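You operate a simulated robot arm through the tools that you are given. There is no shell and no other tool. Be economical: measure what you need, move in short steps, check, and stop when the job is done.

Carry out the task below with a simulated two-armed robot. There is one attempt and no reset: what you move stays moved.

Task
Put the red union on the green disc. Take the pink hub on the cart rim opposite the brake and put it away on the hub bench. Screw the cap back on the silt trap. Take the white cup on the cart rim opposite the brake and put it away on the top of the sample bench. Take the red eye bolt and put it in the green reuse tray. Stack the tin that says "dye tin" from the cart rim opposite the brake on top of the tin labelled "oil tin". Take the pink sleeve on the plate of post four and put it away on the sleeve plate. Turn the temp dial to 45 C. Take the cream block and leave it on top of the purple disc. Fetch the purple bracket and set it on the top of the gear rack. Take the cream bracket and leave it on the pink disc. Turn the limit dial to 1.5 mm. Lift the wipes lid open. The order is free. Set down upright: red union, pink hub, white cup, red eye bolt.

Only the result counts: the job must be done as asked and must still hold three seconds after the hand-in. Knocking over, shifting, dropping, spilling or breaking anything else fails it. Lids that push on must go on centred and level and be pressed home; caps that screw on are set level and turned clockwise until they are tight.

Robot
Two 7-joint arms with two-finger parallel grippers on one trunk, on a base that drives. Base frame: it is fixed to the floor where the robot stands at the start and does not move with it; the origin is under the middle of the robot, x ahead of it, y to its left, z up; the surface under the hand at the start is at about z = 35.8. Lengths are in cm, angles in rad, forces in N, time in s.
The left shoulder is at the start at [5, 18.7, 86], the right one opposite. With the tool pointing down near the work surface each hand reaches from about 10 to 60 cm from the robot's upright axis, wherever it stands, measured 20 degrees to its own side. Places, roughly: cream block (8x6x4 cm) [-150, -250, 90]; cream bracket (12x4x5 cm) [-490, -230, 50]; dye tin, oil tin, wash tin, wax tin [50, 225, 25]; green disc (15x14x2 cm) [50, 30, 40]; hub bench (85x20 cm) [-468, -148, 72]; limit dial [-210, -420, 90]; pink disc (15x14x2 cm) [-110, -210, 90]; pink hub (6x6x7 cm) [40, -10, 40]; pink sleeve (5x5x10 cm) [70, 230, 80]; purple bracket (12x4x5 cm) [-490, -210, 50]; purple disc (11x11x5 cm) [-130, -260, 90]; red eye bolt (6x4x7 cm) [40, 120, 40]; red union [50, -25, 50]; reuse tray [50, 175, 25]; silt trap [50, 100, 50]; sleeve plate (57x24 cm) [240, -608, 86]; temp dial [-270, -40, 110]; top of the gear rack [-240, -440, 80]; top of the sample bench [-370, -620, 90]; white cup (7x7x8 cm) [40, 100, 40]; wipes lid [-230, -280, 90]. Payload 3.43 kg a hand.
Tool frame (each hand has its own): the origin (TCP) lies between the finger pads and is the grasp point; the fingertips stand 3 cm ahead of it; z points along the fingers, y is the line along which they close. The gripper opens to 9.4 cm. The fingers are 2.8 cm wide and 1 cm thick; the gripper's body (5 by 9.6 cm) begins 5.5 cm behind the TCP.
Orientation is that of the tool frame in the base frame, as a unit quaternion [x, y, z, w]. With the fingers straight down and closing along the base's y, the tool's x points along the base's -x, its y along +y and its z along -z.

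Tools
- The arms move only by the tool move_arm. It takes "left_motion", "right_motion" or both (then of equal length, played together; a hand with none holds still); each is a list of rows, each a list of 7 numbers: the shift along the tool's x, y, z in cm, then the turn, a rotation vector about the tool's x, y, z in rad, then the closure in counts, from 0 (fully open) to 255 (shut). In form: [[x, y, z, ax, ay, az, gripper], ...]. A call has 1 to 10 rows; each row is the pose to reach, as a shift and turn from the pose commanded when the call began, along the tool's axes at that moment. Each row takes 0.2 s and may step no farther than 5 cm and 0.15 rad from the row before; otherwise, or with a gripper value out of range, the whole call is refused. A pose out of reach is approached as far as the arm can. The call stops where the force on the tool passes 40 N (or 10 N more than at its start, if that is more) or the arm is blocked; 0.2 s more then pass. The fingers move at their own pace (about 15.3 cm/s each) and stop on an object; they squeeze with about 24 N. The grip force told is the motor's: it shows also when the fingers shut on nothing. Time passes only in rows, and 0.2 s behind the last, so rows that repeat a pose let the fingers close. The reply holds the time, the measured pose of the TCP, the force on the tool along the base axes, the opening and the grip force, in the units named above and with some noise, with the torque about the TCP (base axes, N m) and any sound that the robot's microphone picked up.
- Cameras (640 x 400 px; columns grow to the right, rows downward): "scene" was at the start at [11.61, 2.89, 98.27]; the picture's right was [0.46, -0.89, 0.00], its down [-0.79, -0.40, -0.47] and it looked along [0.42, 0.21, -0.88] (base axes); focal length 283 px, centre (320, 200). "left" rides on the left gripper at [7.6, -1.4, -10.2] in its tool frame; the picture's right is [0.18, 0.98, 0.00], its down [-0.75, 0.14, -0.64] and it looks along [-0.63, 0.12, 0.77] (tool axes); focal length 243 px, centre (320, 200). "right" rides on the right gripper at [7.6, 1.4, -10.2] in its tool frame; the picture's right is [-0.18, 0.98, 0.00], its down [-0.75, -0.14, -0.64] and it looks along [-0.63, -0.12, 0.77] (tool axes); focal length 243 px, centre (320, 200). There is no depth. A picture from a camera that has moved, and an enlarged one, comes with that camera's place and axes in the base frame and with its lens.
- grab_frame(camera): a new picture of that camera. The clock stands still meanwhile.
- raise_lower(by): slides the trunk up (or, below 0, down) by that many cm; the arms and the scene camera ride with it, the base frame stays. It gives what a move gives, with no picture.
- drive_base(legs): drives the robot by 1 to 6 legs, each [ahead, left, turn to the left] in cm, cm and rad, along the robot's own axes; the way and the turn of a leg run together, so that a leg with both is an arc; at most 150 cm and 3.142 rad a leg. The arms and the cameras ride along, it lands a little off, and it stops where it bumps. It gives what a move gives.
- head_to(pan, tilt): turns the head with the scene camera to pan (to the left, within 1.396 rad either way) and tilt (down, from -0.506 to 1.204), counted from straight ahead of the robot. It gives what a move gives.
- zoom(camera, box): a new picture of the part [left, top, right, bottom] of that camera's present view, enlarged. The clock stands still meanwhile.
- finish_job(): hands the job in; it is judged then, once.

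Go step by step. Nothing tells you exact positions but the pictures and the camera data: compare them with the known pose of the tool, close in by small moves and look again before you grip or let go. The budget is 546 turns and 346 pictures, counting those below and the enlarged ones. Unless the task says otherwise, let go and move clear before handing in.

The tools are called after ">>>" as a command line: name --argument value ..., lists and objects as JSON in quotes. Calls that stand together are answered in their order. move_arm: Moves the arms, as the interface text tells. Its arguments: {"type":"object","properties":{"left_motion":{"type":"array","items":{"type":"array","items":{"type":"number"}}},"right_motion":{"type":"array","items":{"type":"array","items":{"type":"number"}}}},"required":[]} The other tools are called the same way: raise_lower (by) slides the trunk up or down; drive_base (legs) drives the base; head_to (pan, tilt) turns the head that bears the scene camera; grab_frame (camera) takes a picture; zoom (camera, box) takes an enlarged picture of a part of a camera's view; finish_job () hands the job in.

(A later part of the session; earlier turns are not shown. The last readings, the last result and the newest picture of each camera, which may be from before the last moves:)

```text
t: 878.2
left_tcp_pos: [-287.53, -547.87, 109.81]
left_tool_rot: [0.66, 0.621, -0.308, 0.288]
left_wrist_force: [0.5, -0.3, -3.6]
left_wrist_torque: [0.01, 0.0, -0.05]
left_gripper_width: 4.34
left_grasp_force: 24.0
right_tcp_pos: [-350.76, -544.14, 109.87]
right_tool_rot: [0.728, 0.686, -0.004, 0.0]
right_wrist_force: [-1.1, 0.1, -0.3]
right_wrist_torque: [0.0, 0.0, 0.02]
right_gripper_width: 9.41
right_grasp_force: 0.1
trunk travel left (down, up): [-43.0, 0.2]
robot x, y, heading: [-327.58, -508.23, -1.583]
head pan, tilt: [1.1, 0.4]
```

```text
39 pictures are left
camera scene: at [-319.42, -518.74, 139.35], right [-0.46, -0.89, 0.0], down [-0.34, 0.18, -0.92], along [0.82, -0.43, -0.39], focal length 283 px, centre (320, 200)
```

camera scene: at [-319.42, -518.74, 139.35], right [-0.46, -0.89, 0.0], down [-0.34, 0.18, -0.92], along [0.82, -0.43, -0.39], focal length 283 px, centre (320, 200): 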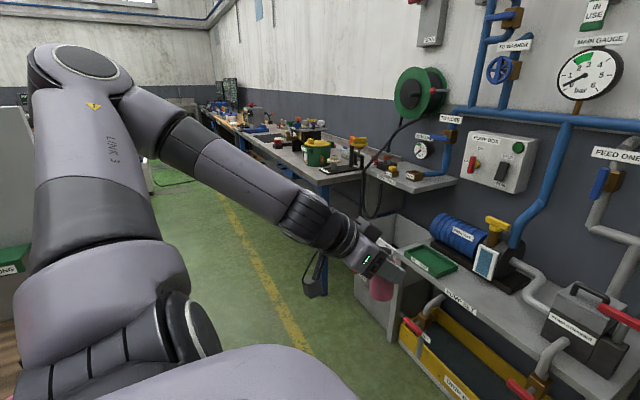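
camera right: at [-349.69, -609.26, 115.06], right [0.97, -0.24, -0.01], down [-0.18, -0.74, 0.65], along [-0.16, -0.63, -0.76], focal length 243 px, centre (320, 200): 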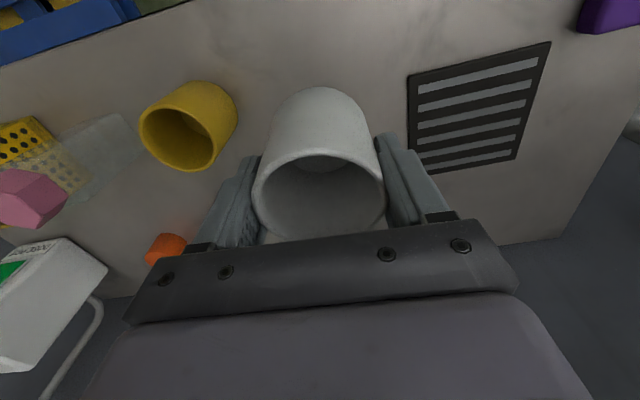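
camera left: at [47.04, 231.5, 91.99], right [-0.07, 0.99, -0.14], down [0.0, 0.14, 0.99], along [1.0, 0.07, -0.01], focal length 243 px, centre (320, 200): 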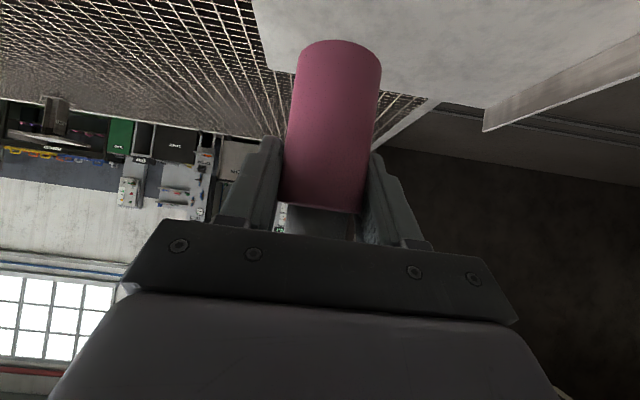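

Label confirmed. Next the limit dial from the south side of the white table: turn north and slide east along the aisle.

>>> drive_base --legs '[[-2, 0, 3.14], [0, -66, 0], [0, -66, 0]]'

>>> head_to --pan 0.25 --tilt 0.65

>>> grab_frame --camera "scene"

```text
t: 889.6
left_tcp_pos: [-328.79, -470.17, 109.59]
left_tool_rot: [-0.62, 0.662, 0.286, 0.309]
left_wrist_force: [-0.1, 0.6, -3.5]
left_wrist_torque: [0.02, -0.02, 0.02]
left_gripper_width: 4.35
left_grasp_force: 24.0
right_tcp_pos: [-265.71, -474.39, 109.87]
right_tool_rot: [-0.682, 0.732, -0.001, 0.005]
right_wrist_force: [0.2, -0.3, 1.1]
right_wrist_torque: [-0.04, 0.0, 0.03]
right_gripper_width: 9.4
right_grasp_force: 0.1
trunk travel left (down, up): [-43.0, 0.2]
robot x, y, heading: [-289.12, -509.38, 1.549]
head pan, tilt: [1.1, 0.4]
stopped in leg 2: the robot was blocked; the commanded pose is now the measured one
```

```text
t: 890.8
left_tcp_pos: [-328.93, -470.03, 109.63]
left_tool_rot: [-0.618, 0.663, 0.286, 0.31]
left_wrist_force: [0.4, -0.6, -3.3]
left_wrist_torque: [0.02, -0.01, 0.04]
left_gripper_width: 4.37
left_grasp_force: 24.2
right_tcp_pos: [-265.75, -474.35, 109.81]
right_tool_rot: [-0.681, 0.732, -0.001, 0.004]
right_wrist_force: [0.0, 0.8, 0.0]
right_wrist_torque: [0.0, -0.03, -0.03]
right_gripper_width: 9.42
right_grasp_force: 0.0
trunk travel left (down, up): [-43.0, 0.2]
robot x, y, heading: [-288.93, -509.76, 1.553]
head pan, tilt: [0.25, 0.649]
```

```text
38 pictures are left
camera scene: at [-290.98, -495.5, 137.1], right [0.97, 0.23, 0.0], down [0.14, -0.59, -0.8], along [-0.18, 0.78, -0.6], focal length 283 px, centre (320, 200)
```

scene: 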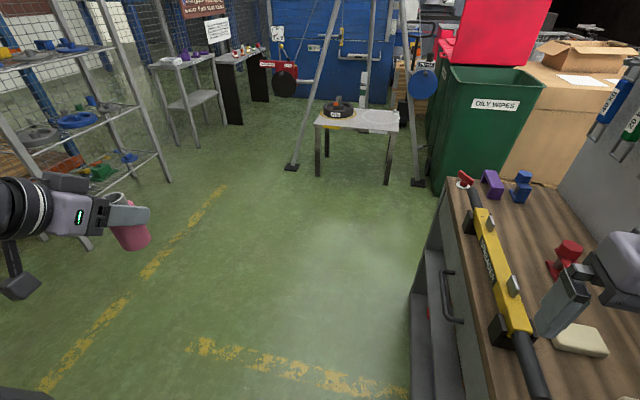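

>>> drive_base --legs '[[-24, 0, 0.02], [0, -50, 0], [0, -48, 0], [30, 0, 0]]'

>>> head_to --pan 0.2 --tilt 0.65

>>> grab_frame --camera "scene"

```text
t: 903.1
left_tcp_pos: [-231.64, -464.28, 109.67]
left_tool_rot: [-0.628, 0.654, 0.291, 0.305]
left_wrist_force: [-0.4, -0.2, -3.3]
left_wrist_torque: [0.12, -0.03, -0.01]
left_gripper_width: 4.32
left_grasp_force: 23.8
right_tcp_pos: [-168.24, -466.77, 109.89]
right_tool_rot: [-0.692, 0.721, -0.001, 0.005]
right_wrist_force: [0.2, 1.0, -0.2]
right_wrist_torque: [-0.02, -0.05, 0.03]
right_gripper_width: 9.38
right_grasp_force: 0.0
trunk travel left (down, up): [-43.0, 0.2]
robot x, y, heading: [-191.06, -502.71, 1.576]
head pan, tilt: [0.25, 0.649]
```

```text
t: 903.7
left_tcp_pos: [-231.65, -464.37, 109.57]
left_tool_rot: [-0.629, 0.653, 0.291, 0.304]
left_wrist_force: [0.5, -0.1, -3.3]
left_wrist_torque: [0.12, -0.02, 0.02]
left_gripper_width: 4.35
left_grasp_force: 24.4
right_tcp_pos: [-168.32, -466.73, 109.85]
right_tool_rot: [-0.692, 0.722, 0.0, 0.005]
right_wrist_force: [0.0, 0.5, -0.7]
right_wrist_torque: [0.01, 0.01, -0.03]
right_gripper_width: 9.4
right_grasp_force: 0.0
trunk travel left (down, up): [-43.0, 0.2]
robot x, y, heading: [-190.92, -503.2, 1.583]
head pan, tilt: [0.201, 0.649]
```

```text
37 pictures are left
camera scene: at [-192.59, -488.5, 137.1], right [0.98, 0.21, 0.0], down [0.13, -0.59, -0.8], along [-0.17, 0.78, -0.6], focal length 283 px, centre (320, 200)
```

scene: 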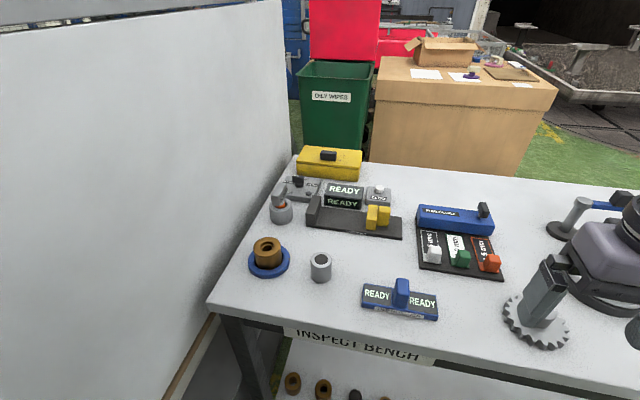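

>>> zoom --camera "scene" --box '[262, 165, 342, 225]'

```text
6.67 times, centred on (302, 195) of scene
camera zoom: at [-192.59, -488.5, 137.1], right [0.98, 0.21, 0.0], down [0.13, -0.59, -0.8], along [-0.17, 0.78, -0.6], focal length 1887 px, centre (440, 233)
```

zoom: 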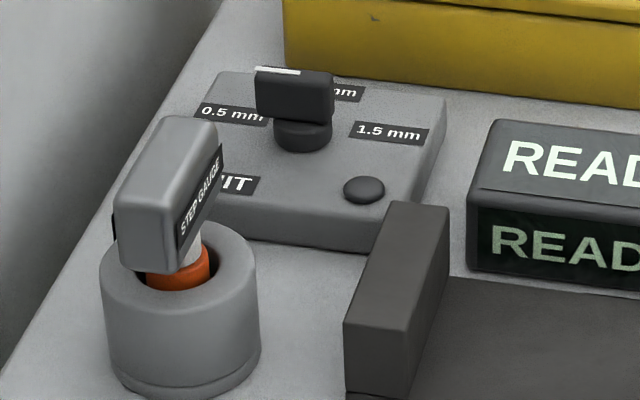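

The limit dial reads 0.5 (pointer west); 1.5 is on the east side, and it is too far to twist from here with the sleeve in hand. Deliver the sleeve first: back out, turn east and survey the aisle.

>>> drive_base --legs '[[-30, 0, 0], [0, 0, -1.57], [0, 16, 0]]'

>>> head_to --pan 0 --tilt 0.3

>>> grab_frame --camera "scene"

```text
t: 906.6
left_tcp_pos: [-227.22, -491.72, 108.84]
left_tool_rot: [-0.601, 0.686, 0.266, 0.311]
left_wrist_force: [1.1, -6.9, -4.6]
left_wrist_torque: [0.02, 0.12, -0.2]
left_gripper_width: 4.36
left_grasp_force: 23.9
right_tcp_pos: [-164.73, -499.64, 109.93]
right_tool_rot: [-0.657, 0.754, -0.001, 0.004]
right_wrist_force: [0.1, -0.9, 0.7]
right_wrist_torque: [0.02, 0.01, 0.02]
right_gripper_width: 9.39
right_grasp_force: 0.0
trunk travel left (down, up): [-43.0, 0.2]
robot x, y, heading: [-190.17, -533.31, 1.483]
head pan, tilt: [0.201, 0.649]
stopped in leg 2: the force on the tool passed its limit at 84 N (the readings are from after the stop); the commanded pose is now the measured one
```

```text
t: 907.5
left_tcp_pos: [-227.33, -491.77, 108.79]
left_tool_rot: [-0.601, 0.686, 0.267, 0.311]
left_wrist_force: [1.3, -14.6, -8.0]
left_wrist_torque: [-0.18, 0.13, -0.39]
left_gripper_width: 4.33
left_grasp_force: 24.3
right_tcp_pos: [-164.64, -499.52, 109.85]
right_tool_rot: [-0.656, 0.754, -0.001, 0.004]
right_wrist_force: [0.6, 0.6, 0.0]
right_wrist_torque: [-0.01, 0.01, -0.01]
right_gripper_width: 9.38
right_grasp_force: 0.2
trunk travel left (down, up): [-43.0, 0.2]
robot x, y, heading: [-190.58, -533.54, 1.488]
head pan, tilt: [0.0, 0.3]
```

```text
35 pictures are left
camera scene: at [-189.11, -518.27, 140.29], right [1.0, -0.09, 0.0], down [-0.03, -0.29, -0.96], along [0.08, 0.95, -0.3], focal length 283 px, centre (320, 200)
```

scene: 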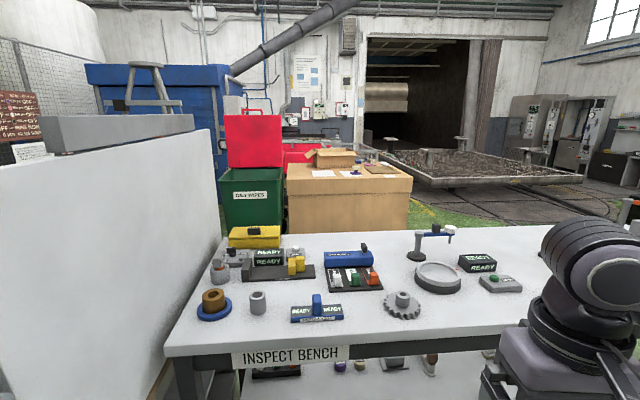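

The left hand is still against the board's end. Turn back, reverse more, then turn east.

>>> drive_base --legs '[[0, 0, 0.09], [-16, 0, 0]]'

>>> drive_base --legs '[[0, 0, -1.57]]'

>>> grab_frame --camera "scene"

```text
t: 909.4
left_tcp_pos: [-231.0, -510.88, 108.87]
left_tool_rot: [-0.632, 0.657, 0.282, 0.298]
left_wrist_force: [0.4, -0.9, -4.2]
left_wrist_torque: [0.12, -0.01, -0.04]
left_gripper_width: 4.35
left_grasp_force: 23.7
right_tcp_pos: [-167.71, -512.99, 109.9]
right_tool_rot: [-0.69, 0.724, -0.001, 0.004]
right_wrist_force: [0.1, -0.5, -0.5]
right_wrist_torque: [0.02, 0.02, -0.03]
right_gripper_width: 9.39
right_grasp_force: 0.1
trunk travel left (down, up): [-43.0, 0.2]
robot x, y, heading: [-190.59, -548.92, 1.572]
head pan, tilt: [0.0, 0.3]
```

```text
t: 913.5
left_tcp_pos: [-153.21, -507.5, 108.92]
left_tool_rot: [0.007, 0.912, -0.006, 0.41]
left_wrist_force: [1.2, 1.2, -3.9]
left_wrist_torque: [-0.02, -0.07, -0.03]
left_gripper_width: 4.32
left_grasp_force: 24.0
right_tcp_pos: [-153.82, -570.53, 109.84]
right_tool_rot: [0.012, 1.0, -0.003, 0.002]
right_wrist_force: [0.2, -0.3, 0.9]
right_wrist_torque: [-0.03, 0.03, -0.01]
right_gripper_width: 9.4
right_grasp_force: 0.0
trunk travel left (down, up): [-43.0, 0.2]
robot x, y, heading: [-190.19, -548.67, 0.029]
head pan, tilt: [0.0, 0.3]
```

```text
34 pictures are left
camera scene: at [-175.17, -548.44, 140.28], right [0.03, -1.0, 0.0], down [-0.3, -0.01, -0.96], along [0.95, 0.03, -0.3], focal length 283 px, centre (320, 200)
```

scene: 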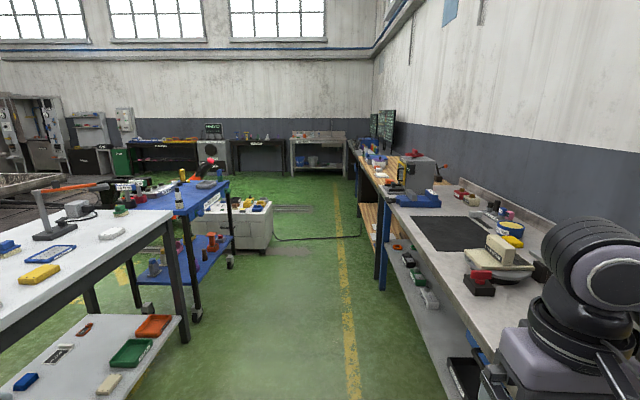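

The aisle is clear (y≈−577..−485). Bring the left hand inward and drive east.

>>> move_arm --left_motion '[[0, -4.5, 0, 0, 0, 0, 255], [0, -9, 0, 0, 0, 0, 255], [0, -13.5, 0, 0, 0, 0, 255]]'

>>> drive_base --legs '[[0, 17, -0.029], [125, 0, 0], [125, 0, 0], [120, 0, 0]]'

>>> head_to --pan -0.6 --tilt 0.5

>>> grab_frame --camera "scene"

```text
t: 914.3
left_tcp_pos: [-150.29, -520.74, 108.93]
left_tool_rot: [0.008, 0.913, -0.004, 0.408]
left_wrist_force: [-1.6, -1.8, -7.1]
left_wrist_torque: [0.07, -0.24, 0.08]
left_gripper_width: 4.34
left_grasp_force: 23.7
left hand out of reach, approached as far as the arm can: row 2, 3
right_tcp_pos: [-153.84, -570.99, 109.63]
right_tool_rot: [0.012, 1.0, -0.003, 0.002]
right_wrist_force: [0.4, -0.1, -0.2]
right_wrist_torque: [0.02, 0.02, -0.02]
right_gripper_width: 9.4
right_grasp_force: 0.0
trunk travel left (down, up): [-43.0, 0.2]
robot x, y, heading: [-190.4, -548.81, 0.027]
head pan, tilt: [0.0, 0.3]
```

```text
t: 934.0
left_tcp_pos: [219.75, -506.52, 109.05]
left_tool_rot: [0.02, 0.912, -0.013, 0.409]
left_wrist_force: [0.0, -1.4, -3.8]
left_wrist_torque: [-0.04, -0.09, 0.0]
left_gripper_width: 4.33
left_grasp_force: 23.7
right_tcp_pos: [214.64, -556.54, 109.76]
right_tool_rot: [0.026, 1.0, -0.004, 0.001]
right_wrist_force: [-0.3, 0.3, 0.0]
right_wrist_torque: [-0.01, -0.02, 0.02]
right_gripper_width: 9.39
right_grasp_force: 0.0
trunk travel left (down, up): [-43.0, 0.2]
robot x, y, heading: [178.48, -533.66, 0.001]
head pan, tilt: [0.0, 0.3]
```

```text
t: 935.0
left_tcp_pos: [219.8, -506.55, 109.1]
left_tool_rot: [0.019, 0.912, -0.012, 0.41]
left_wrist_force: [0.0, -1.0, -2.9]
left_wrist_torque: [0.03, -0.09, 0.0]
left_gripper_width: 4.32
left_grasp_force: 23.9
right_tcp_pos: [214.58, -556.57, 109.95]
right_tool_rot: [0.025, 1.0, -0.004, 0.002]
right_wrist_force: [0.3, 0.0, 0.6]
right_wrist_torque: [0.01, 0.04, 0.0]
right_gripper_width: 9.41
right_grasp_force: 0.0
trunk travel left (down, up): [-43.0, 0.2]
robot x, y, heading: [178.77, -534.02, -0.001]
head pan, tilt: [-0.6, 0.499]
```

```text
33 pictures are left
camera scene: at [192.2, -538.96, 138.44], right [-0.56, -0.83, 0.0], down [-0.4, 0.27, -0.88], along [0.73, -0.49, -0.48], focal length 283 px, centre (320, 200)
```

scene: 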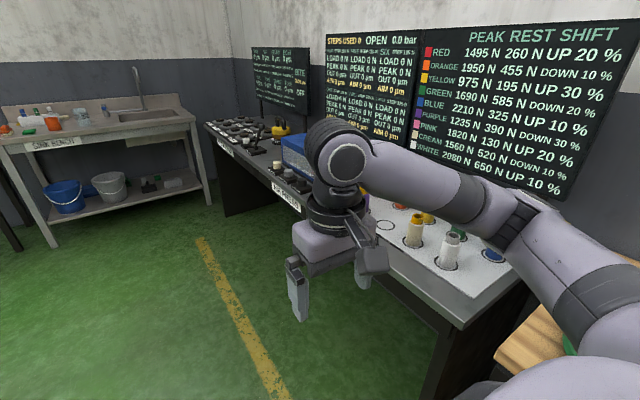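

>>> zoom --camera "scene" --box '[350, 180, 520, 310]'

```text
3.08 times, centred on (435, 245) of scene
camera zoom: at [192.2, -538.96, 138.44], right [-0.56, -0.83, 0.0], down [-0.4, 0.27, -0.88], along [0.73, -0.49, -0.48], focal length 871 px, centre (-34, 62)
```

zoom: 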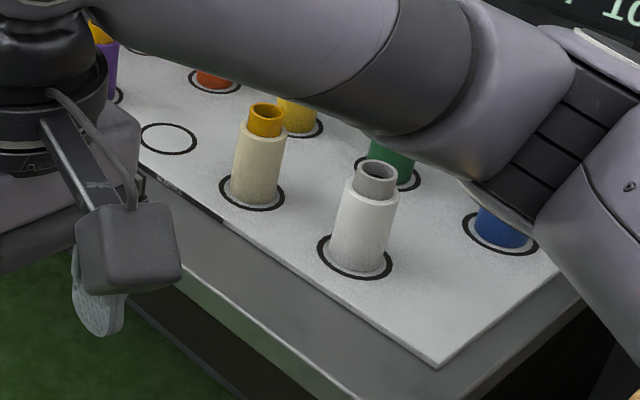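

The empty ring (for pink) is at ≈[245.5,-601]. Turn south and position the base.

>>> drive_base --legs '[[0, 0, -1.57], [0, 46, 0], [14, 0, 0]]'

>>> head_to --pan 0.3 --tilt 0.75

>>> grab_frame --camera "scene"

```text
t: 944.2
left_tcp_pos: [252.66, -588.11, 108.95]
left_tool_rot: [0.656, 0.634, -0.297, 0.281]
left_wrist_force: [0.1, -0.5, -3.5]
left_wrist_torque: [-0.09, -0.03, 0.0]
left_gripper_width: 4.33
left_grasp_force: 23.9
right_tcp_pos: [202.5, -583.65, 109.81]
right_tool_rot: [0.721, 0.693, -0.003, -0.001]
right_wrist_force: [0.7, -0.1, 0.5]
right_wrist_torque: [0.0, 0.05, 0.0]
right_gripper_width: 9.37
right_grasp_force: 0.1
trunk travel left (down, up): [-43.0, 0.2]
robot x, y, heading: [224.71, -547.24, -1.561]
head pan, tilt: [-0.6, 0.499]
```

```text
t: 945.5
left_tcp_pos: [252.54, -588.02, 109.07]
left_tool_rot: [0.655, 0.635, -0.297, 0.283]
left_wrist_force: [0.8, 0.2, -3.1]
left_wrist_torque: [-0.11, 0.03, 0.02]
left_gripper_width: 4.35
left_grasp_force: 24.1
right_tcp_pos: [202.64, -583.57, 109.94]
right_tool_rot: [0.721, 0.693, -0.003, -0.002]
right_wrist_force: [-1.0, 0.1, 0.4]
right_wrist_torque: [-0.01, 0.0, -0.01]
right_gripper_width: 9.38
right_grasp_force: 0.1
trunk travel left (down, up): [-43.0, 0.2]
robot x, y, heading: [225.08, -547.54, -1.558]
head pan, tilt: [0.3, 0.75]
```

```text
31 pictures are left
camera scene: at [227.57, -561.22, 136.24], right [-0.95, -0.31, 0.0], down [-0.21, 0.65, -0.73], along [0.22, -0.7, -0.68], focal length 283 px, centre (320, 200)
```

scene: 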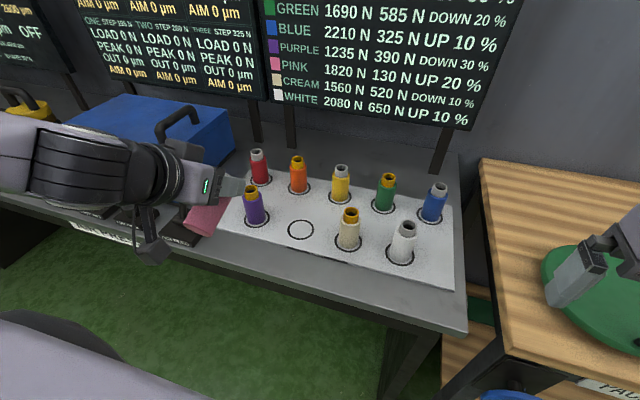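

>>> move_arm --left_motion '[[-2, -1.7, 2.3, 0, -0.01, 0, 255], [-4, -3.4, 4.6, 0, -0.02, 0, 255], [-6, -5.2, 6.9, 0, -0.03, 0, 255], [-8.03, -6.9, 9.1, 0, -0.03, 0, 255], [-8.03, -6.9, 9.1, 0, -0.03, 0, 255]]'

>>> grab_frame --camera "left"

>>> zoom --camera "scene" --box '[200, 120, 440, 290]'

```text
t: 946.6
left_tcp_pos: [245.19, -600.17, 108.89]
left_tool_rot: [0.65, 0.631, -0.306, 0.292]
left_wrist_force: [0.5, -0.7, -3.5]
left_wrist_torque: [-0.08, 0.01, -0.04]
left_gripper_width: 4.32
left_grasp_force: 23.8
right_tcp_pos: [202.54, -583.58, 109.95]
right_tool_rot: [0.72, 0.694, -0.004, -0.002]
right_wrist_force: [-0.2, 0.4, 0.4]
right_wrist_torque: [-0.01, 0.0, -0.01]
right_gripper_width: 9.41
right_grasp_force: 0.1
trunk travel left (down, up): [-43.0, 0.2]
robot x, y, heading: [225.32, -547.53, -1.561]
head pan, tilt: [0.3, 0.75]
```

```text
30 pictures are left
camera left: at [244.22, -587.35, 109.64], right [0.99, 0.08, -0.15], down [0.15, 0.0, 0.99], along [0.08, -1.0, -0.01], focal length 243 px, centre (320, 200)
```

left: 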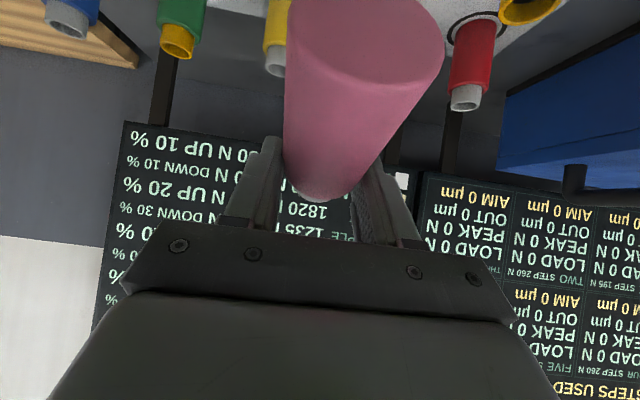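

```text
2.35 times, centred on (320, 205) of scene
camera zoom: at [227.6, -561.19, 136.24], right [-0.95, -0.31, 0.0], down [-0.21, 0.65, -0.73], along [0.23, -0.7, -0.68], focal length 666 px, centre (320, 188)
```

zoom: 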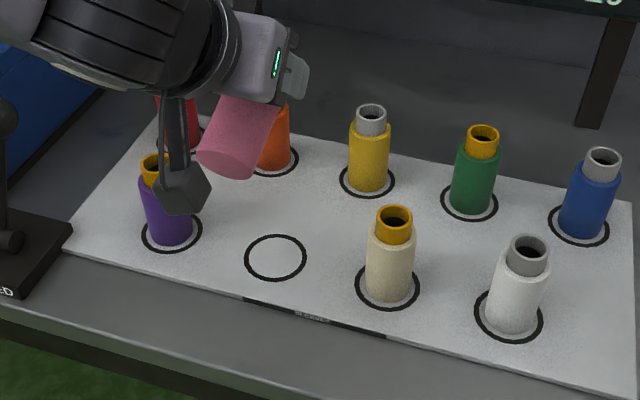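

The sleeve has swivelled in the grip (it was bumped), lying back ~50°. It needn't stand upright, so I'll lay it gently along the empty slot: bring the hand to pointing down so the sleeve is horizontal.

>>> move_arm --left_motion '[[0, 0, 0, 0, 0.12, 0, 255], [0, 0, 0, 0, 0.24, 0, 255], [0, 0, 0, 0, 0.36, 0, 255], [0, 0, 0, 0, 0.48, 0, 255], [0, 0, 0, 0, 0.6, 0, 255], [0, 0, 0, 0, 0.716, 0, 255]]'

>>> grab_frame --camera "left"

>>> zoom --camera "scene" --box '[200, 100, 440, 290]'

```text
t: 948.0
left_tcp_pos: [245.32, -599.92, 109.04]
left_tool_rot: [0.717, 0.692, -0.059, 0.051]
left_wrist_force: [0.0, 0.3, -3.4]
left_wrist_torque: [-0.1, -0.01, 0.0]
left_gripper_width: 4.33
left_grasp_force: 23.7
right_tcp_pos: [202.66, -583.59, 109.95]
right_tool_rot: [0.721, 0.693, -0.003, -0.002]
right_wrist_force: [-0.4, 0.3, -0.4]
right_wrist_torque: [0.03, 0.02, -0.01]
right_gripper_width: 9.41
right_grasp_force: 0.1
trunk travel left (down, up): [-43.0, 0.2]
robot x, y, heading: [224.96, -547.64, -1.558]
head pan, tilt: [0.3, 0.75]
```

```text
28 pictures are left
camera left: at [244.35, -590.86, 118.0], right [0.99, 0.15, -0.04], down [0.12, -0.65, 0.75], along [0.09, -0.75, -0.66], focal length 243 px, centre (320, 200)
```

left: 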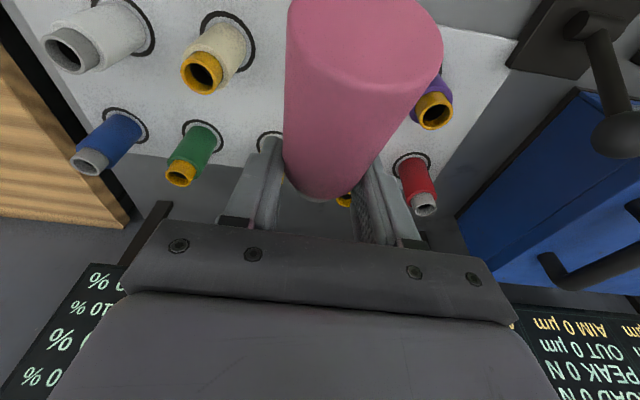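

```text
2.11 times, centred on (320, 195) of scene
camera zoom: at [227.59, -561.26, 136.24], right [-0.95, -0.31, 0.0], down [-0.21, 0.65, -0.73], along [0.23, -0.7, -0.68], focal length 596 px, centre (320, 210)
```

zoom: 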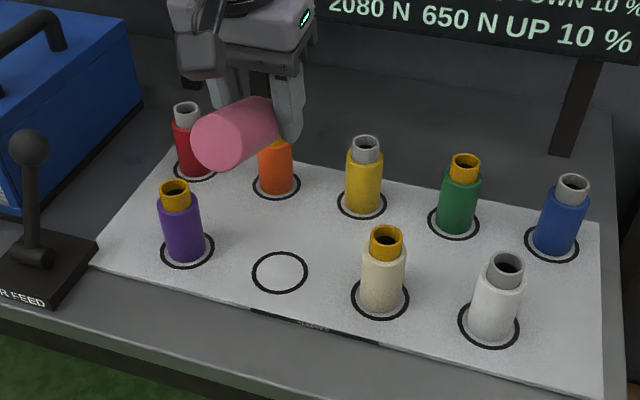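

Sleeve is horizontal now. Lower it onto the empty slot.

>>> move_arm --left_motion '[[0, 0, 4.5, 0, 0, 0, 255], [0.1, 0, 9, 0, 0, 0, 255], [0.2, 0, 13.5, 0, 0, 0, 255], [0.3, 0, 16.5, 0, 0, 0, 255], [0.3, 0, 17.3, 0, 0, 0, 255], [0.3, 0, 17.8, 0, 0, 0, 255]]'

>>> zoom --camera "scene" --box '[200, 130, 440, 290]'

```text
t: 949.5
left_tcp_pos: [249.53, -597.7, 96.35]
left_tool_rot: [0.717, 0.692, -0.059, 0.052]
left_wrist_force: [-1.1, 0.5, -3.4]
left_wrist_torque: [-0.12, 0.03, 0.06]
left_gripper_width: 4.33
left_grasp_force: 23.9
left hand out of reach, approached as far as the arm can: row 1, 2, 3, 4, 5, 6
right_tcp_pos: [202.62, -583.57, 109.9]
right_tool_rot: [0.72, 0.694, -0.004, -0.001]
right_wrist_force: [-0.5, -0.2, -0.3]
right_wrist_torque: [0.0, -0.01, 0.0]
right_gripper_width: 9.41
right_grasp_force: 0.0
trunk travel left (down, up): [-43.0, 0.2]
robot x, y, heading: [224.86, -547.91, -1.557]
head pan, tilt: [0.3, 0.75]
```

```text
2.50 times, centred on (320, 210) of scene
camera zoom: at [227.57, -561.22, 136.24], right [-0.95, -0.31, 0.0], down [-0.21, 0.65, -0.73], along [0.23, -0.7, -0.68], focal length 708 px, centre (320, 175)
```

zoom: 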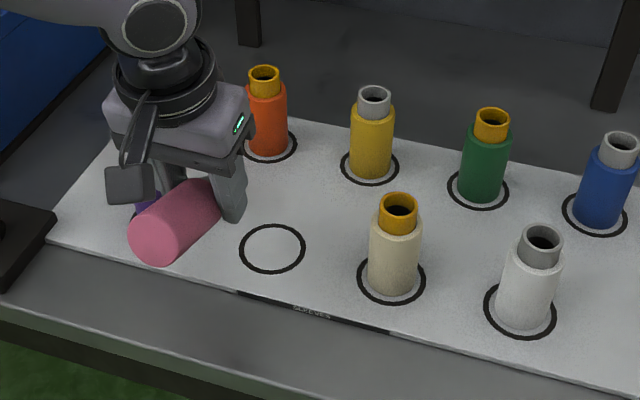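

The arm can't get that low here and drifted toward the purple sleeve. Go back up.

>>> move_arm --left_motion '[[0, -2, -4.5, 0, 0, 0, 255], [0, -4, -9, 0, 0, 0, 255], [0, -4, -13.5, 0, 0, 0, 255], [0, -2, -18, 0, 0, 0, 255]]'

>>> zoom --camera "scene" --box '[180, 130, 440, 290]'

```text
t: 950.5
left_tcp_pos: [247.81, -594.61, 113.89]
left_tool_rot: [0.717, 0.693, -0.059, 0.052]
left_wrist_force: [-0.4, -0.3, -3.6]
left_wrist_torque: [-0.12, 0.03, 0.05]
left_gripper_width: 4.34
left_grasp_force: 23.6
right_tcp_pos: [202.65, -583.54, 109.93]
right_tool_rot: [0.721, 0.693, -0.005, 0.0]
right_wrist_force: [-0.4, 0.1, -0.3]
right_wrist_torque: [-0.03, 0.0, 0.03]
right_gripper_width: 9.39
right_grasp_force: 0.1
trunk travel left (down, up): [-43.0, 0.2]
robot x, y, heading: [224.93, -547.14, -1.558]
head pan, tilt: [0.3, 0.75]
```

```text
2.46 times, centred on (310, 210) of scene
camera zoom: at [227.62, -561.15, 136.25], right [-0.95, -0.31, 0.0], down [-0.21, 0.65, -0.73], along [0.22, -0.7, -0.68], focal length 697 px, centre (345, 175)
```

zoom: 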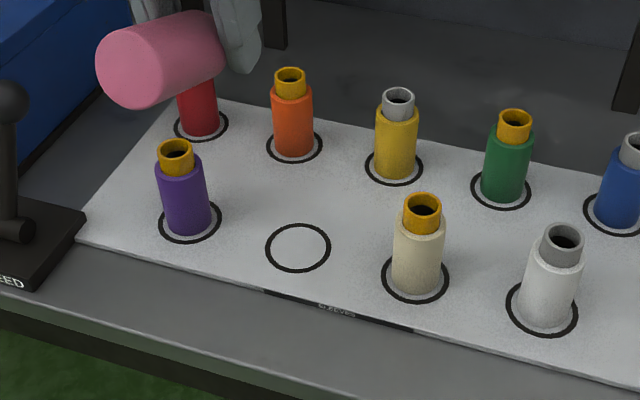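

Rotate the hand clockwise (a pose this arm handles better at low height), so the sleeve will lie along x.

>>> move_arm --left_motion '[[0, 0, 0, 0, 0, 0.145, 255], [0, 0, 0, 0, 0, 0.29, 255], [0, 0, 0, 0, 0, 0.435, 255], [0, 0, 0, 0, 0, 0.58, 255], [0, 0, 0, 0, 0, 0.725, 255], [0, 0, 0, 0, 0, 0.87, 255], [0, 0, 0, 0, 0, 1.015, 255], [0, 0, 0, 0, 0, 1.16, 255], [0, 0, 0, 0, 0, 1.305, 255], [0, 0, 0, 0, 0, 1.45, 255]]'

```text
t: 952.6
left_tcp_pos: [247.81, -594.55, 114.08]
left_tool_rot: [0.996, 0.042, -0.009, 0.079]
left_wrist_force: [-0.5, 0.4, -3.0]
left_wrist_torque: [-0.02, 0.15, 0.02]
left_gripper_width: 4.31
left_grasp_force: 23.6
right_tcp_pos: [202.56, -583.58, 109.92]
right_tool_rot: [0.72, 0.694, -0.004, -0.001]
right_wrist_force: [0.2, 0.1, 0.0]
right_wrist_torque: [-0.02, -0.01, 0.03]
right_gripper_width: 9.39
right_grasp_force: 0.2
trunk travel left (down, up): [-43.0, 0.2]
robot x, y, heading: [224.9, -547.68, -1.558]
head pan, tilt: [0.3, 0.75]
```

>>> move_arm --left_motion '[[-1.2, 1, 2.5, 0.04, -0.04, 0, 255], [-2.4, 2.1, 5, 0.08, -0.08, 0, 255], [-3.6, 3.2, 8.5, 0.12, -0.12, 0, 255], [-4.8, 4.25, 12, 0.16, -0.157, 0, 255], [-4.8, 4.25, 15, 0.16, -0.157, 0, 255]]'

>>> zoom --camera "scene" --box '[180, 130, 440, 290]'

```text
t: 953.9
left_tcp_pos: [245.71, -597.86, 101.8]
left_tool_rot: [0.995, 0.036, -0.091, 0.003]
left_wrist_force: [-0.3, 0.3, -3.8]
left_wrist_torque: [-0.01, 0.12, 0.0]
left_gripper_width: 4.32
left_grasp_force: 23.6
left hand out of reach, approached as far as the arm can: row 3, 4, 5
right_tcp_pos: [202.76, -583.63, 109.93]
right_tool_rot: [0.72, 0.693, -0.005, -0.001]
right_wrist_force: [0.4, -0.2, 0.1]
right_wrist_torque: [-0.04, 0.01, -0.01]
right_gripper_width: 9.37
right_grasp_force: 0.1
trunk travel left (down, up): [-43.0, 0.2]
robot x, y, heading: [225.05, -547.25, -1.564]
head pan, tilt: [0.3, 0.75]
```

```text
2.46 times, centred on (310, 210) of scene
camera zoom: at [227.59, -561.24, 136.24], right [-0.95, -0.31, 0.0], down [-0.21, 0.65, -0.73], along [0.23, -0.7, -0.68], focal length 697 px, centre (345, 175)
```

zoom: 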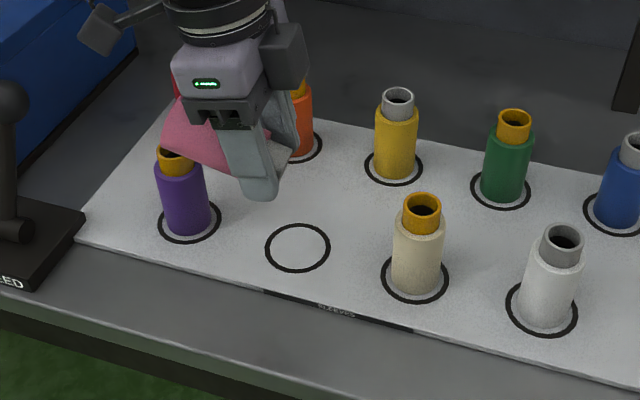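

The elbow is mis-posed again. Raise, over-rotate clockwise to swing it out, then come back.

>>> move_arm --left_motion '[[2, -2, -4, 0, 0, 0, 255], [4, -4, -8, 0, 0, 0, 255], [4, -6, -12, 0, 0, 0, 255], [4, -8, -16, 0, 0, 0, 255]]'

>>> move_arm --left_motion '[[0, 0, 0, 0, 0, 0.15, 255], [0, 0, 0, 0, 0, 0.3, 255], [0, 0, 0, 0, 0, 0.45, 255], [0, 0, 0, 0, 0, 0.6, 255], [0, 0, 0, 0, 0, 0.75, 255], [0, 0, 0, 0, 0, 0.9, 255], [0, 0, 0, 0, 0, 1.05, 255], [0, 0, 0, 0, 0, 1.2, 255], [0, 0, 0, 0, 0, 1.35, 255], [0, 0, 0, 0, 0, 1.5, 255]]'

>>> move_arm --left_motion '[[0, 0, 0, 0, 0, 0.15, 255], [0, 0, 0, 0, 0, 0.3, 255], [0, 0, 0, 0, 0, 0.45, 255], [0, 0, 0, 0, 0, 0.6, 255], [0, 0, 0, 0, 0, 0.75, 255], [0, 0, 0, 0, 0, 0.9, 255], [0, 0, 0, 0, 0, 1.05, 255], [0, 0, 0, 0, 0, 1.2, 255], [0, 0, 0, 0, 0, 1.35, 255], [0, 0, 0, 0, 0, 1.5, 255]]'

>>> grab_frame --camera "scene"

```text
t: 954.9
left_tcp_pos: [252.21, -589.27, 116.52]
left_tool_rot: [0.995, 0.035, -0.09, 0.001]
left_wrist_force: [0.4, -0.5, -3.5]
left_wrist_torque: [-0.04, 0.11, -0.01]
left_gripper_width: 4.34
left_grasp_force: 24.3
right_tcp_pos: [202.7, -583.51, 109.93]
right_tool_rot: [0.721, 0.693, -0.004, 0.0]
right_wrist_force: [0.7, 0.5, 0.1]
right_wrist_torque: [0.0, 0.01, 0.0]
right_gripper_width: 9.42
right_grasp_force: 0.0
trunk travel left (down, up): [-43.0, 0.2]
robot x, y, heading: [224.76, -547.59, -1.558]
head pan, tilt: [0.3, 0.75]
```

```text
t: 957.0
left_tcp_pos: [252.14, -589.63, 116.79]
left_tool_rot: [0.752, -0.653, -0.064, 0.064]
left_wrist_force: [0.0, -0.5, -3.6]
left_wrist_torque: [0.13, 0.04, 0.02]
left_gripper_width: 4.33
left_grasp_force: 24.1
right_tcp_pos: [202.56, -583.56, 109.89]
right_tool_rot: [0.72, 0.694, -0.004, -0.001]
right_wrist_force: [-0.4, 0.3, -0.3]
right_wrist_torque: [-0.01, 0.0, 0.0]
right_gripper_width: 9.4
right_grasp_force: 0.1
trunk travel left (down, up): [-43.0, 0.2]
robot x, y, heading: [225.21, -547.41, -1.554]
head pan, tilt: [0.3, 0.75]
```

```text
t: 959.2
left_tcp_pos: [239.2, -576.79, 116.9]
left_tool_rot: [-0.115, 0.99, -0.001, -0.087]
left_wrist_force: [-0.4, 0.4, -3.0]
left_wrist_torque: [0.04, -0.13, 0.01]
left_gripper_width: 4.3
left_grasp_force: 23.8
left hand out of reach, approached as far as the arm can: row 6, 7, 8, 9, 10
right_tcp_pos: [202.53, -583.56, 109.92]
right_tool_rot: [0.721, 0.693, -0.005, 0.0]
right_wrist_force: [0.2, -0.3, 0.2]
right_wrist_torque: [-0.04, -0.04, 0.0]
right_gripper_width: 9.42
right_grasp_force: 0.1
trunk travel left (down, up): [-43.0, 0.2]
robot x, y, heading: [224.92, -547.46, -1.56]
head pan, tilt: [0.3, 0.75]
```

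```text
23 pictures are left
camera scene: at [227.52, -561.2, 136.24], right [-0.95, -0.31, 0.0], down [-0.21, 0.65, -0.73], along [0.23, -0.7, -0.68], focal length 283 px, centre (320, 200)
```

scene: 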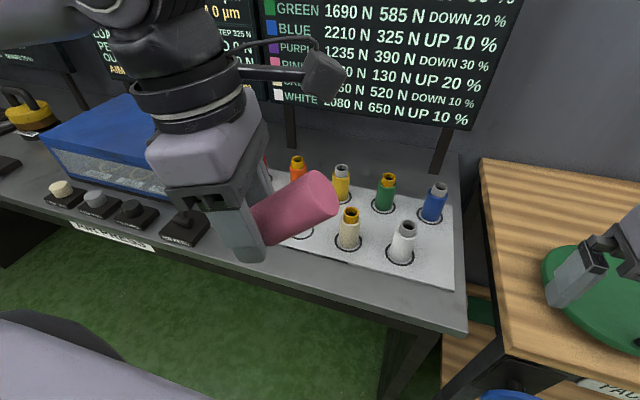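

>>> move_arm --left_motion '[[0, 0, 0, 0, 0, -0.15, 255], [0, 0, 0, 0, 0, -0.3, 255], [0, 0, 0, 0, 0, -0.45, 255], [0, 0, 0, 0, 0, -0.6, 255], [0, 0, 0, 0, 0, -0.75, 255], [0, 0, 0, 0, 0, -0.9, 255], [0, 0, 0, 0, 0, -1.05, 255], [0, 0, 0, 0, 0, -1.2, 255], [0, 0, 0, 0, 0, -1.35, 255], [0, 0, 0, 0, 0, -1.5, 255]]'

>>> move_arm --left_motion '[[0, 0, 0, 0, 0, -0.15, 255], [0, 0, 0, 0, 0, -0.3, 255], [0, 0, 0, 0, 0, -0.45, 255], [0, 0, 0, 0, 0, -0.6, 255], [0, 0, 0, 0, 0, -0.75, 255], [0, 0, 0, 0, 0, -0.9, 255], [0, 0, 0, 0, 0, -1.05, 255], [0, 0, 0, 0, 0, -1.2, 255], [0, 0, 0, 0, 0, -1.35, 255], [0, 0, 0, 0, 0, -1.45, 255]]'

```text
t: 961.5
left_tcp_pos: [239.04, -576.63, 116.81]
left_tool_rot: [0.754, -0.651, -0.065, 0.064]
left_wrist_force: [-0.1, 0.3, -4.1]
left_wrist_torque: [0.1, 0.04, -0.01]
left_gripper_width: 4.33
left_grasp_force: 23.7
right_tcp_pos: [202.61, -583.52, 109.86]
right_tool_rot: [0.721, 0.693, -0.004, 0.0]
right_wrist_force: [-1.3, 0.0, -0.1]
right_wrist_torque: [-0.02, -0.01, -0.02]
right_gripper_width: 9.37
right_grasp_force: 0.1
trunk travel left (down, up): [-43.0, 0.2]
robot x, y, heading: [224.68, -547.39, -1.558]
head pan, tilt: [0.3, 0.75]
```

```text
t: 963.6
left_tcp_pos: [239.24, -576.7, 116.96]
left_tool_rot: [0.996, 0.012, -0.091, 0.003]
left_wrist_force: [-0.7, 0.3, -4.0]
left_wrist_torque: [-0.01, 0.12, 0.01]
left_gripper_width: 4.33
left_grasp_force: 24.2
right_tcp_pos: [202.66, -583.64, 109.83]
right_tool_rot: [0.72, 0.693, -0.004, -0.001]
right_wrist_force: [0.3, 0.5, -0.3]
right_wrist_torque: [0.01, 0.01, 0.0]
right_gripper_width: 9.39
right_grasp_force: 0.1
trunk travel left (down, up): [-43.0, 0.2]
robot x, y, heading: [224.97, -547.01, -1.56]
head pan, tilt: [0.3, 0.75]
```

>>> move_arm --left_motion '[[0.7, 4.9, 0, 0, 0, 0, 255], [1.4, 9.8, 0, 0, 0, 0, 255], [2, 14.7, 0, 0, 0, 0, 255], [2.7, 19.6, 0, 0, 0, 0, 255], [3.4, 24.4, 0, 0, 0, 0, 255], [4.1, 24.6, 4, 0, 0, 0, 255], [4.9, 24.7, 8.5, 0, 0, 0, 255], [5.6, 24.8, 12.5, 0, 0, 0, 255]]'

>>> zoom --camera "scene" --box '[180, 130, 440, 290]'

```text
t: 965.5
left_tcp_pos: [245.19, -598.71, 104.38]
left_tool_rot: [0.996, 0.011, -0.091, 0.005]
left_wrist_force: [0.1, -0.4, -3.7]
left_wrist_torque: [0.0, 0.13, -0.01]
left_gripper_width: 4.32
left_grasp_force: 24.0
left hand out of reach, approached as far as the arm can: row 5, 6, 7, 8
right_tcp_pos: [202.63, -583.56, 109.88]
right_tool_rot: [0.72, 0.694, -0.004, -0.002]
right_wrist_force: [-0.4, -0.4, 0.2]
right_wrist_torque: [-0.02, 0.01, -0.01]
right_gripper_width: 9.39
right_grasp_force: 0.0
trunk travel left (down, up): [-43.0, 0.2]
robot x, y, heading: [224.67, -547.49, -1.558]
head pan, tilt: [0.3, 0.75]
```

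```text
2.46 times, centred on (310, 210) of scene
camera zoom: at [227.59, -561.25, 136.24], right [-0.95, -0.31, 0.0], down [-0.21, 0.65, -0.73], along [0.23, -0.7, -0.68], focal length 697 px, centre (345, 175)
```

zoom: 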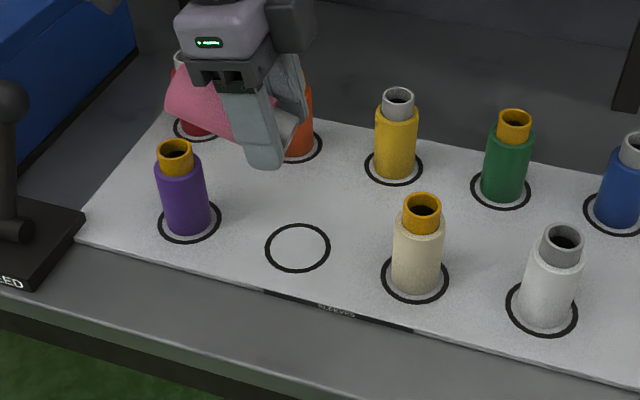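

>>> move_arm --left_motion '[[0, -3, -3, 0, 0, 0, 255], [0, -6, -5, 0, 0, 0, 255]]'

>>> drive_base --legs '[[10, 0, 0]]'

```text
t: 966.0
left_tcp_pos: [246.06, -592.68, 109.44]
left_tool_rot: [0.996, 0.012, -0.09, 0.005]
left_wrist_force: [0.0, -0.8, -4.1]
left_wrist_torque: [0.01, 0.11, -0.01]
left_gripper_width: 4.33
left_grasp_force: 24.4
right_tcp_pos: [202.61, -583.51, 109.77]
right_tool_rot: [0.721, 0.693, -0.004, -0.001]
right_wrist_force: [0.0, -0.7, -0.6]
right_wrist_torque: [0.02, -0.02, 0.0]
right_gripper_width: 9.38
right_grasp_force: 0.1
trunk travel left (down, up): [-43.0, 0.2]
robot x, y, heading: [225.0, -547.63, -1.557]
head pan, tilt: [0.3, 0.75]
```

```text
t: 967.2
left_tcp_pos: [246.14, -602.55, 109.38]
left_tool_rot: [0.996, 0.011, -0.091, 0.004]
left_wrist_force: [-0.6, -0.5, -3.7]
left_wrist_torque: [0.03, 0.13, 0.02]
left_gripper_width: 4.34
left_grasp_force: 24.0
right_tcp_pos: [202.88, -593.43, 109.81]
right_tool_rot: [0.72, 0.694, -0.004, -0.002]
right_wrist_force: [0.0, -0.7, -0.9]
right_wrist_torque: [0.03, -0.03, 0.03]
right_gripper_width: 9.39
right_grasp_force: 0.1
trunk travel left (down, up): [-43.0, 0.2]
robot x, y, heading: [224.59, -557.2, -1.558]
head pan, tilt: [0.3, 0.75]
```

I can lower with the trunk instead of the arm. Shift the base 3 cm right, raise the right hand, then lower the trunk.

>>> move_arm --right_motion '[[0, 0, -4, 0, 0, 0, 0], [0, 0, -8, 0, 0, 0, 0], [2, 0, -12, 0, 0, 0, 0]]'

>>> drive_base --legs '[[0, -3.2, 0]]'

>>> raise_lower --by -13

>>> zoom --camera "scene" --box '[160, 130, 440, 310]'

```text
t: 968.0
left_tcp_pos: [246.01, -602.41, 109.52]
left_tool_rot: [0.996, 0.012, -0.091, 0.005]
left_wrist_force: [0.4, 0.5, -3.0]
left_wrist_torque: [-0.01, 0.1, 0.04]
left_gripper_width: 4.35
left_grasp_force: 23.2
right_tcp_pos: [203.21, -591.47, 122.16]
right_tool_rot: [0.719, 0.695, -0.003, -0.002]
right_wrist_force: [0.5, -0.2, -0.8]
right_wrist_torque: [-0.01, -0.01, 0.01]
right_gripper_width: 9.41
right_grasp_force: 0.0
trunk travel left (down, up): [-43.0, 0.2]
robot x, y, heading: [224.96, -557.47, -1.559]
head pan, tilt: [0.3, 0.75]
```

```text
t: 969.0
left_tcp_pos: [242.97, -602.48, 109.41]
left_tool_rot: [0.996, 0.012, -0.09, 0.004]
left_wrist_force: [0.2, 0.1, -3.3]
left_wrist_torque: [0.0, 0.13, -0.04]
left_gripper_width: 4.32
left_grasp_force: 23.9
right_tcp_pos: [199.9, -591.6, 122.1]
right_tool_rot: [0.72, 0.694, -0.003, 0.0]
right_wrist_force: [-0.2, 0.2, 0.6]
right_wrist_torque: [-0.02, -0.02, -0.01]
right_gripper_width: 9.39
right_grasp_force: 0.1
trunk travel left (down, up): [-43.0, 0.2]
robot x, y, heading: [221.67, -557.41, -1.559]
head pan, tilt: [0.3, 0.75]
```

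```text
t: 970.5
left_tcp_pos: [243.07, -602.53, 96.52]
left_tool_rot: [0.996, 0.012, -0.09, 0.005]
left_wrist_force: [-0.7, 0.1, -4.3]
left_wrist_torque: [0.02, 0.13, 0.01]
left_gripper_width: 4.33
left_grasp_force: 24.3
right_tcp_pos: [199.94, -591.56, 109.2]
right_tool_rot: [0.72, 0.694, -0.004, -0.001]
right_wrist_force: [0.5, -0.1, -0.4]
right_wrist_torque: [0.02, 0.0, -0.01]
right_gripper_width: 9.4
right_grasp_force: 0.0
trunk travel left (down, up): [-30.0, 13.2]
robot x, y, heading: [221.92, -557.5, -1.559]
head pan, tilt: [0.3, 0.75]
```

```text
2.22 times, centred on (300, 220) of scene
camera zoom: at [224.57, -571.1, 123.25], right [-0.95, -0.31, 0.0], down [-0.21, 0.65, -0.73], along [0.23, -0.7, -0.68], focal length 629 px, centre (364, 156)
```

zoom: 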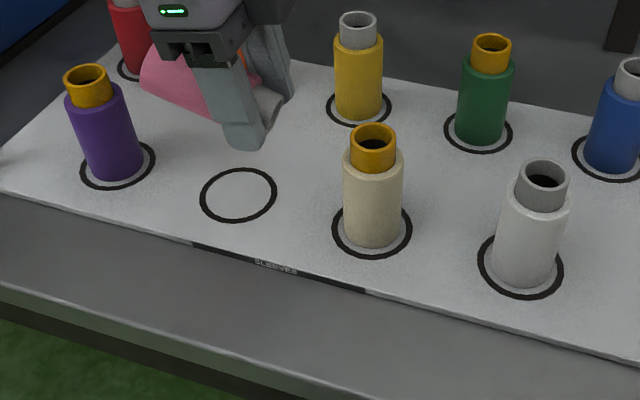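

>>> raise_lower --by -5.5

>>> raise_lower --by -1

```text
t: 971.5
left_tcp_pos: [243.03, -602.39, 90.91]
left_tool_rot: [0.996, 0.011, -0.092, 0.004]
left_wrist_force: [-0.3, 0.0, -3.6]
left_wrist_torque: [0.02, 0.13, 0.01]
left_gripper_width: 4.32
left_grasp_force: 23.4
right_tcp_pos: [199.94, -591.61, 103.7]
right_tool_rot: [0.72, 0.694, -0.004, -0.001]
right_wrist_force: [-1.2, 0.2, -0.8]
right_wrist_torque: [-0.03, -0.01, 0.02]
right_gripper_width: 9.39
right_grasp_force: 0.0
trunk travel left (down, up): [-24.5, 18.7]
robot x, y, heading: [222.27, -557.21, -1.555]
head pan, tilt: [0.3, 0.75]
```

```text
t: 972.1
left_tcp_pos: [242.97, -602.58, 89.93]
left_tool_rot: [0.996, 0.011, -0.091, 0.004]
left_wrist_force: [-0.8, 0.7, -2.9]
left_wrist_torque: [-0.06, 0.14, 0.01]
left_gripper_width: 4.34
left_grasp_force: 23.8
right_tcp_pos: [200.03, -591.64, 102.67]
right_tool_rot: [0.72, 0.694, -0.004, 0.0]
right_wrist_force: [0.2, 0.5, 1.3]
right_wrist_torque: [0.01, 0.02, -0.01]
right_gripper_width: 9.41
right_grasp_force: 0.0
trunk travel left (down, up): [-23.5, 19.7]
robot x, y, heading: [221.68, -557.41, -1.553]
head pan, tilt: [0.3, 0.75]
```

>>> raise_lower --by -0.6

>>> grab_frame --camera "left"

>>> zoom --camera "scene" --box '[160, 150, 400, 320]'

```text
t: 972.6
left_tcp_pos: [243.01, -602.47, 89.47]
left_tool_rot: [0.996, 0.012, -0.091, 0.005]
left_wrist_force: [-0.9, -0.6, -3.0]
left_wrist_torque: [-0.01, 0.13, 0.01]
left_gripper_width: 4.32
left_grasp_force: 24.6
right_tcp_pos: [199.93, -591.53, 101.94]
right_tool_rot: [0.72, 0.694, -0.004, -0.001]
right_wrist_force: [0.3, -0.1, 0.3]
right_wrist_torque: [0.03, 0.0, 0.01]
right_gripper_width: 9.38
right_grasp_force: 0.0
trunk travel left (down, up): [-22.9, 20.3]
robot x, y, heading: [221.76, -557.32, -1.553]
head pan, tilt: [0.3, 0.75]
```

```text
20 pictures are left
camera left: at [252.24, -600.86, 98.13], right [0.2, -0.98, -0.03], down [-0.62, -0.15, 0.77], along [-0.76, -0.14, -0.64], focal length 243 px, centre (320, 200)
```

left: 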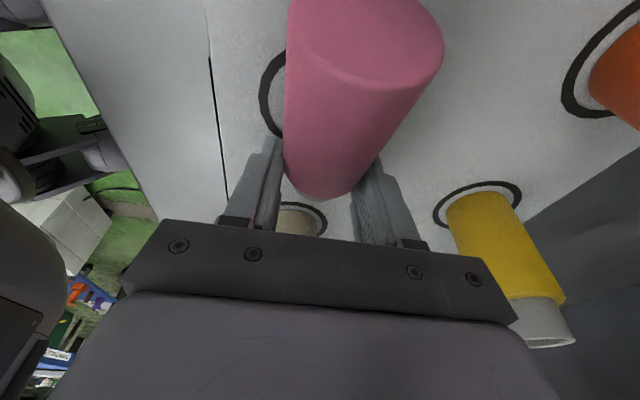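

```text
2.35 times, centred on (280, 235) of scene
camera zoom: at [224.57, -571.1, 116.14], right [-0.95, -0.31, 0.0], down [-0.21, 0.65, -0.73], along [0.23, -0.7, -0.68], focal length 666 px, centre (414, 118)
```

zoom: 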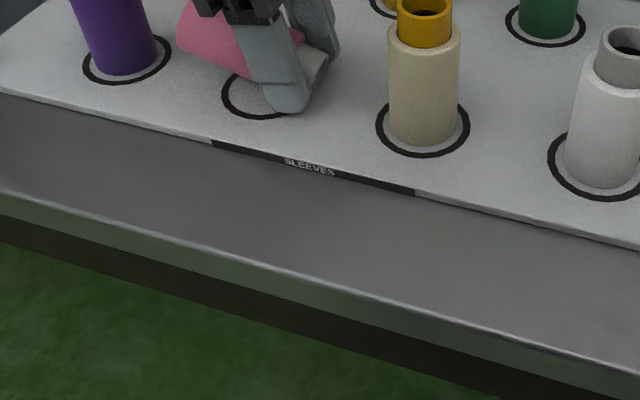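

>>> raise_lower --by -0.6

>>> raise_lower --by -0.5

```text
t: 973.2
left_tcp_pos: [242.92, -602.52, 89.21]
left_tool_rot: [0.996, 0.012, -0.092, 0.008]
left_wrist_force: [5.6, -0.4, 18.3]
left_wrist_torque: [0.02, 0.11, 0.02]
left_gripper_width: 4.35
left_grasp_force: 24.3
right_tcp_pos: [200.05, -591.59, 101.44]
right_tool_rot: [0.72, 0.694, -0.005, -0.001]
right_wrist_force: [-0.7, 0.3, 0.1]
right_wrist_torque: [-0.01, -0.02, -0.01]
right_gripper_width: 9.41
right_grasp_force: 0.0
trunk travel left (down, up): [-22.3, 20.9]
robot x, y, heading: [221.74, -557.53, -1.559]
head pan, tilt: [0.3, 0.75]
```

```text
t: 973.6
left_tcp_pos: [242.88, -602.59, 88.97]
left_tool_rot: [0.996, 0.012, -0.093, 0.01]
left_wrist_force: [0.7, 3.0, 9.0]
left_wrist_torque: [0.29, 0.03, 0.01]
left_gripper_width: 4.37
left_grasp_force: 23.7
right_tcp_pos: [199.96, -591.53, 101.06]
right_tool_rot: [0.72, 0.694, -0.004, -0.001]
right_wrist_force: [-0.2, -0.4, 0.3]
right_wrist_torque: [0.02, 0.0, -0.03]
right_gripper_width: 9.4
right_grasp_force: 0.0
trunk travel left (down, up): [-21.9, 21.2]
robot x, y, heading: [221.8, -557.69, -1.558]
head pan, tilt: [0.3, 0.75]
stopped: the force on the tool passed its limit at 44 N (the readings are from after the stop); the commanded pose is now the measured one
```

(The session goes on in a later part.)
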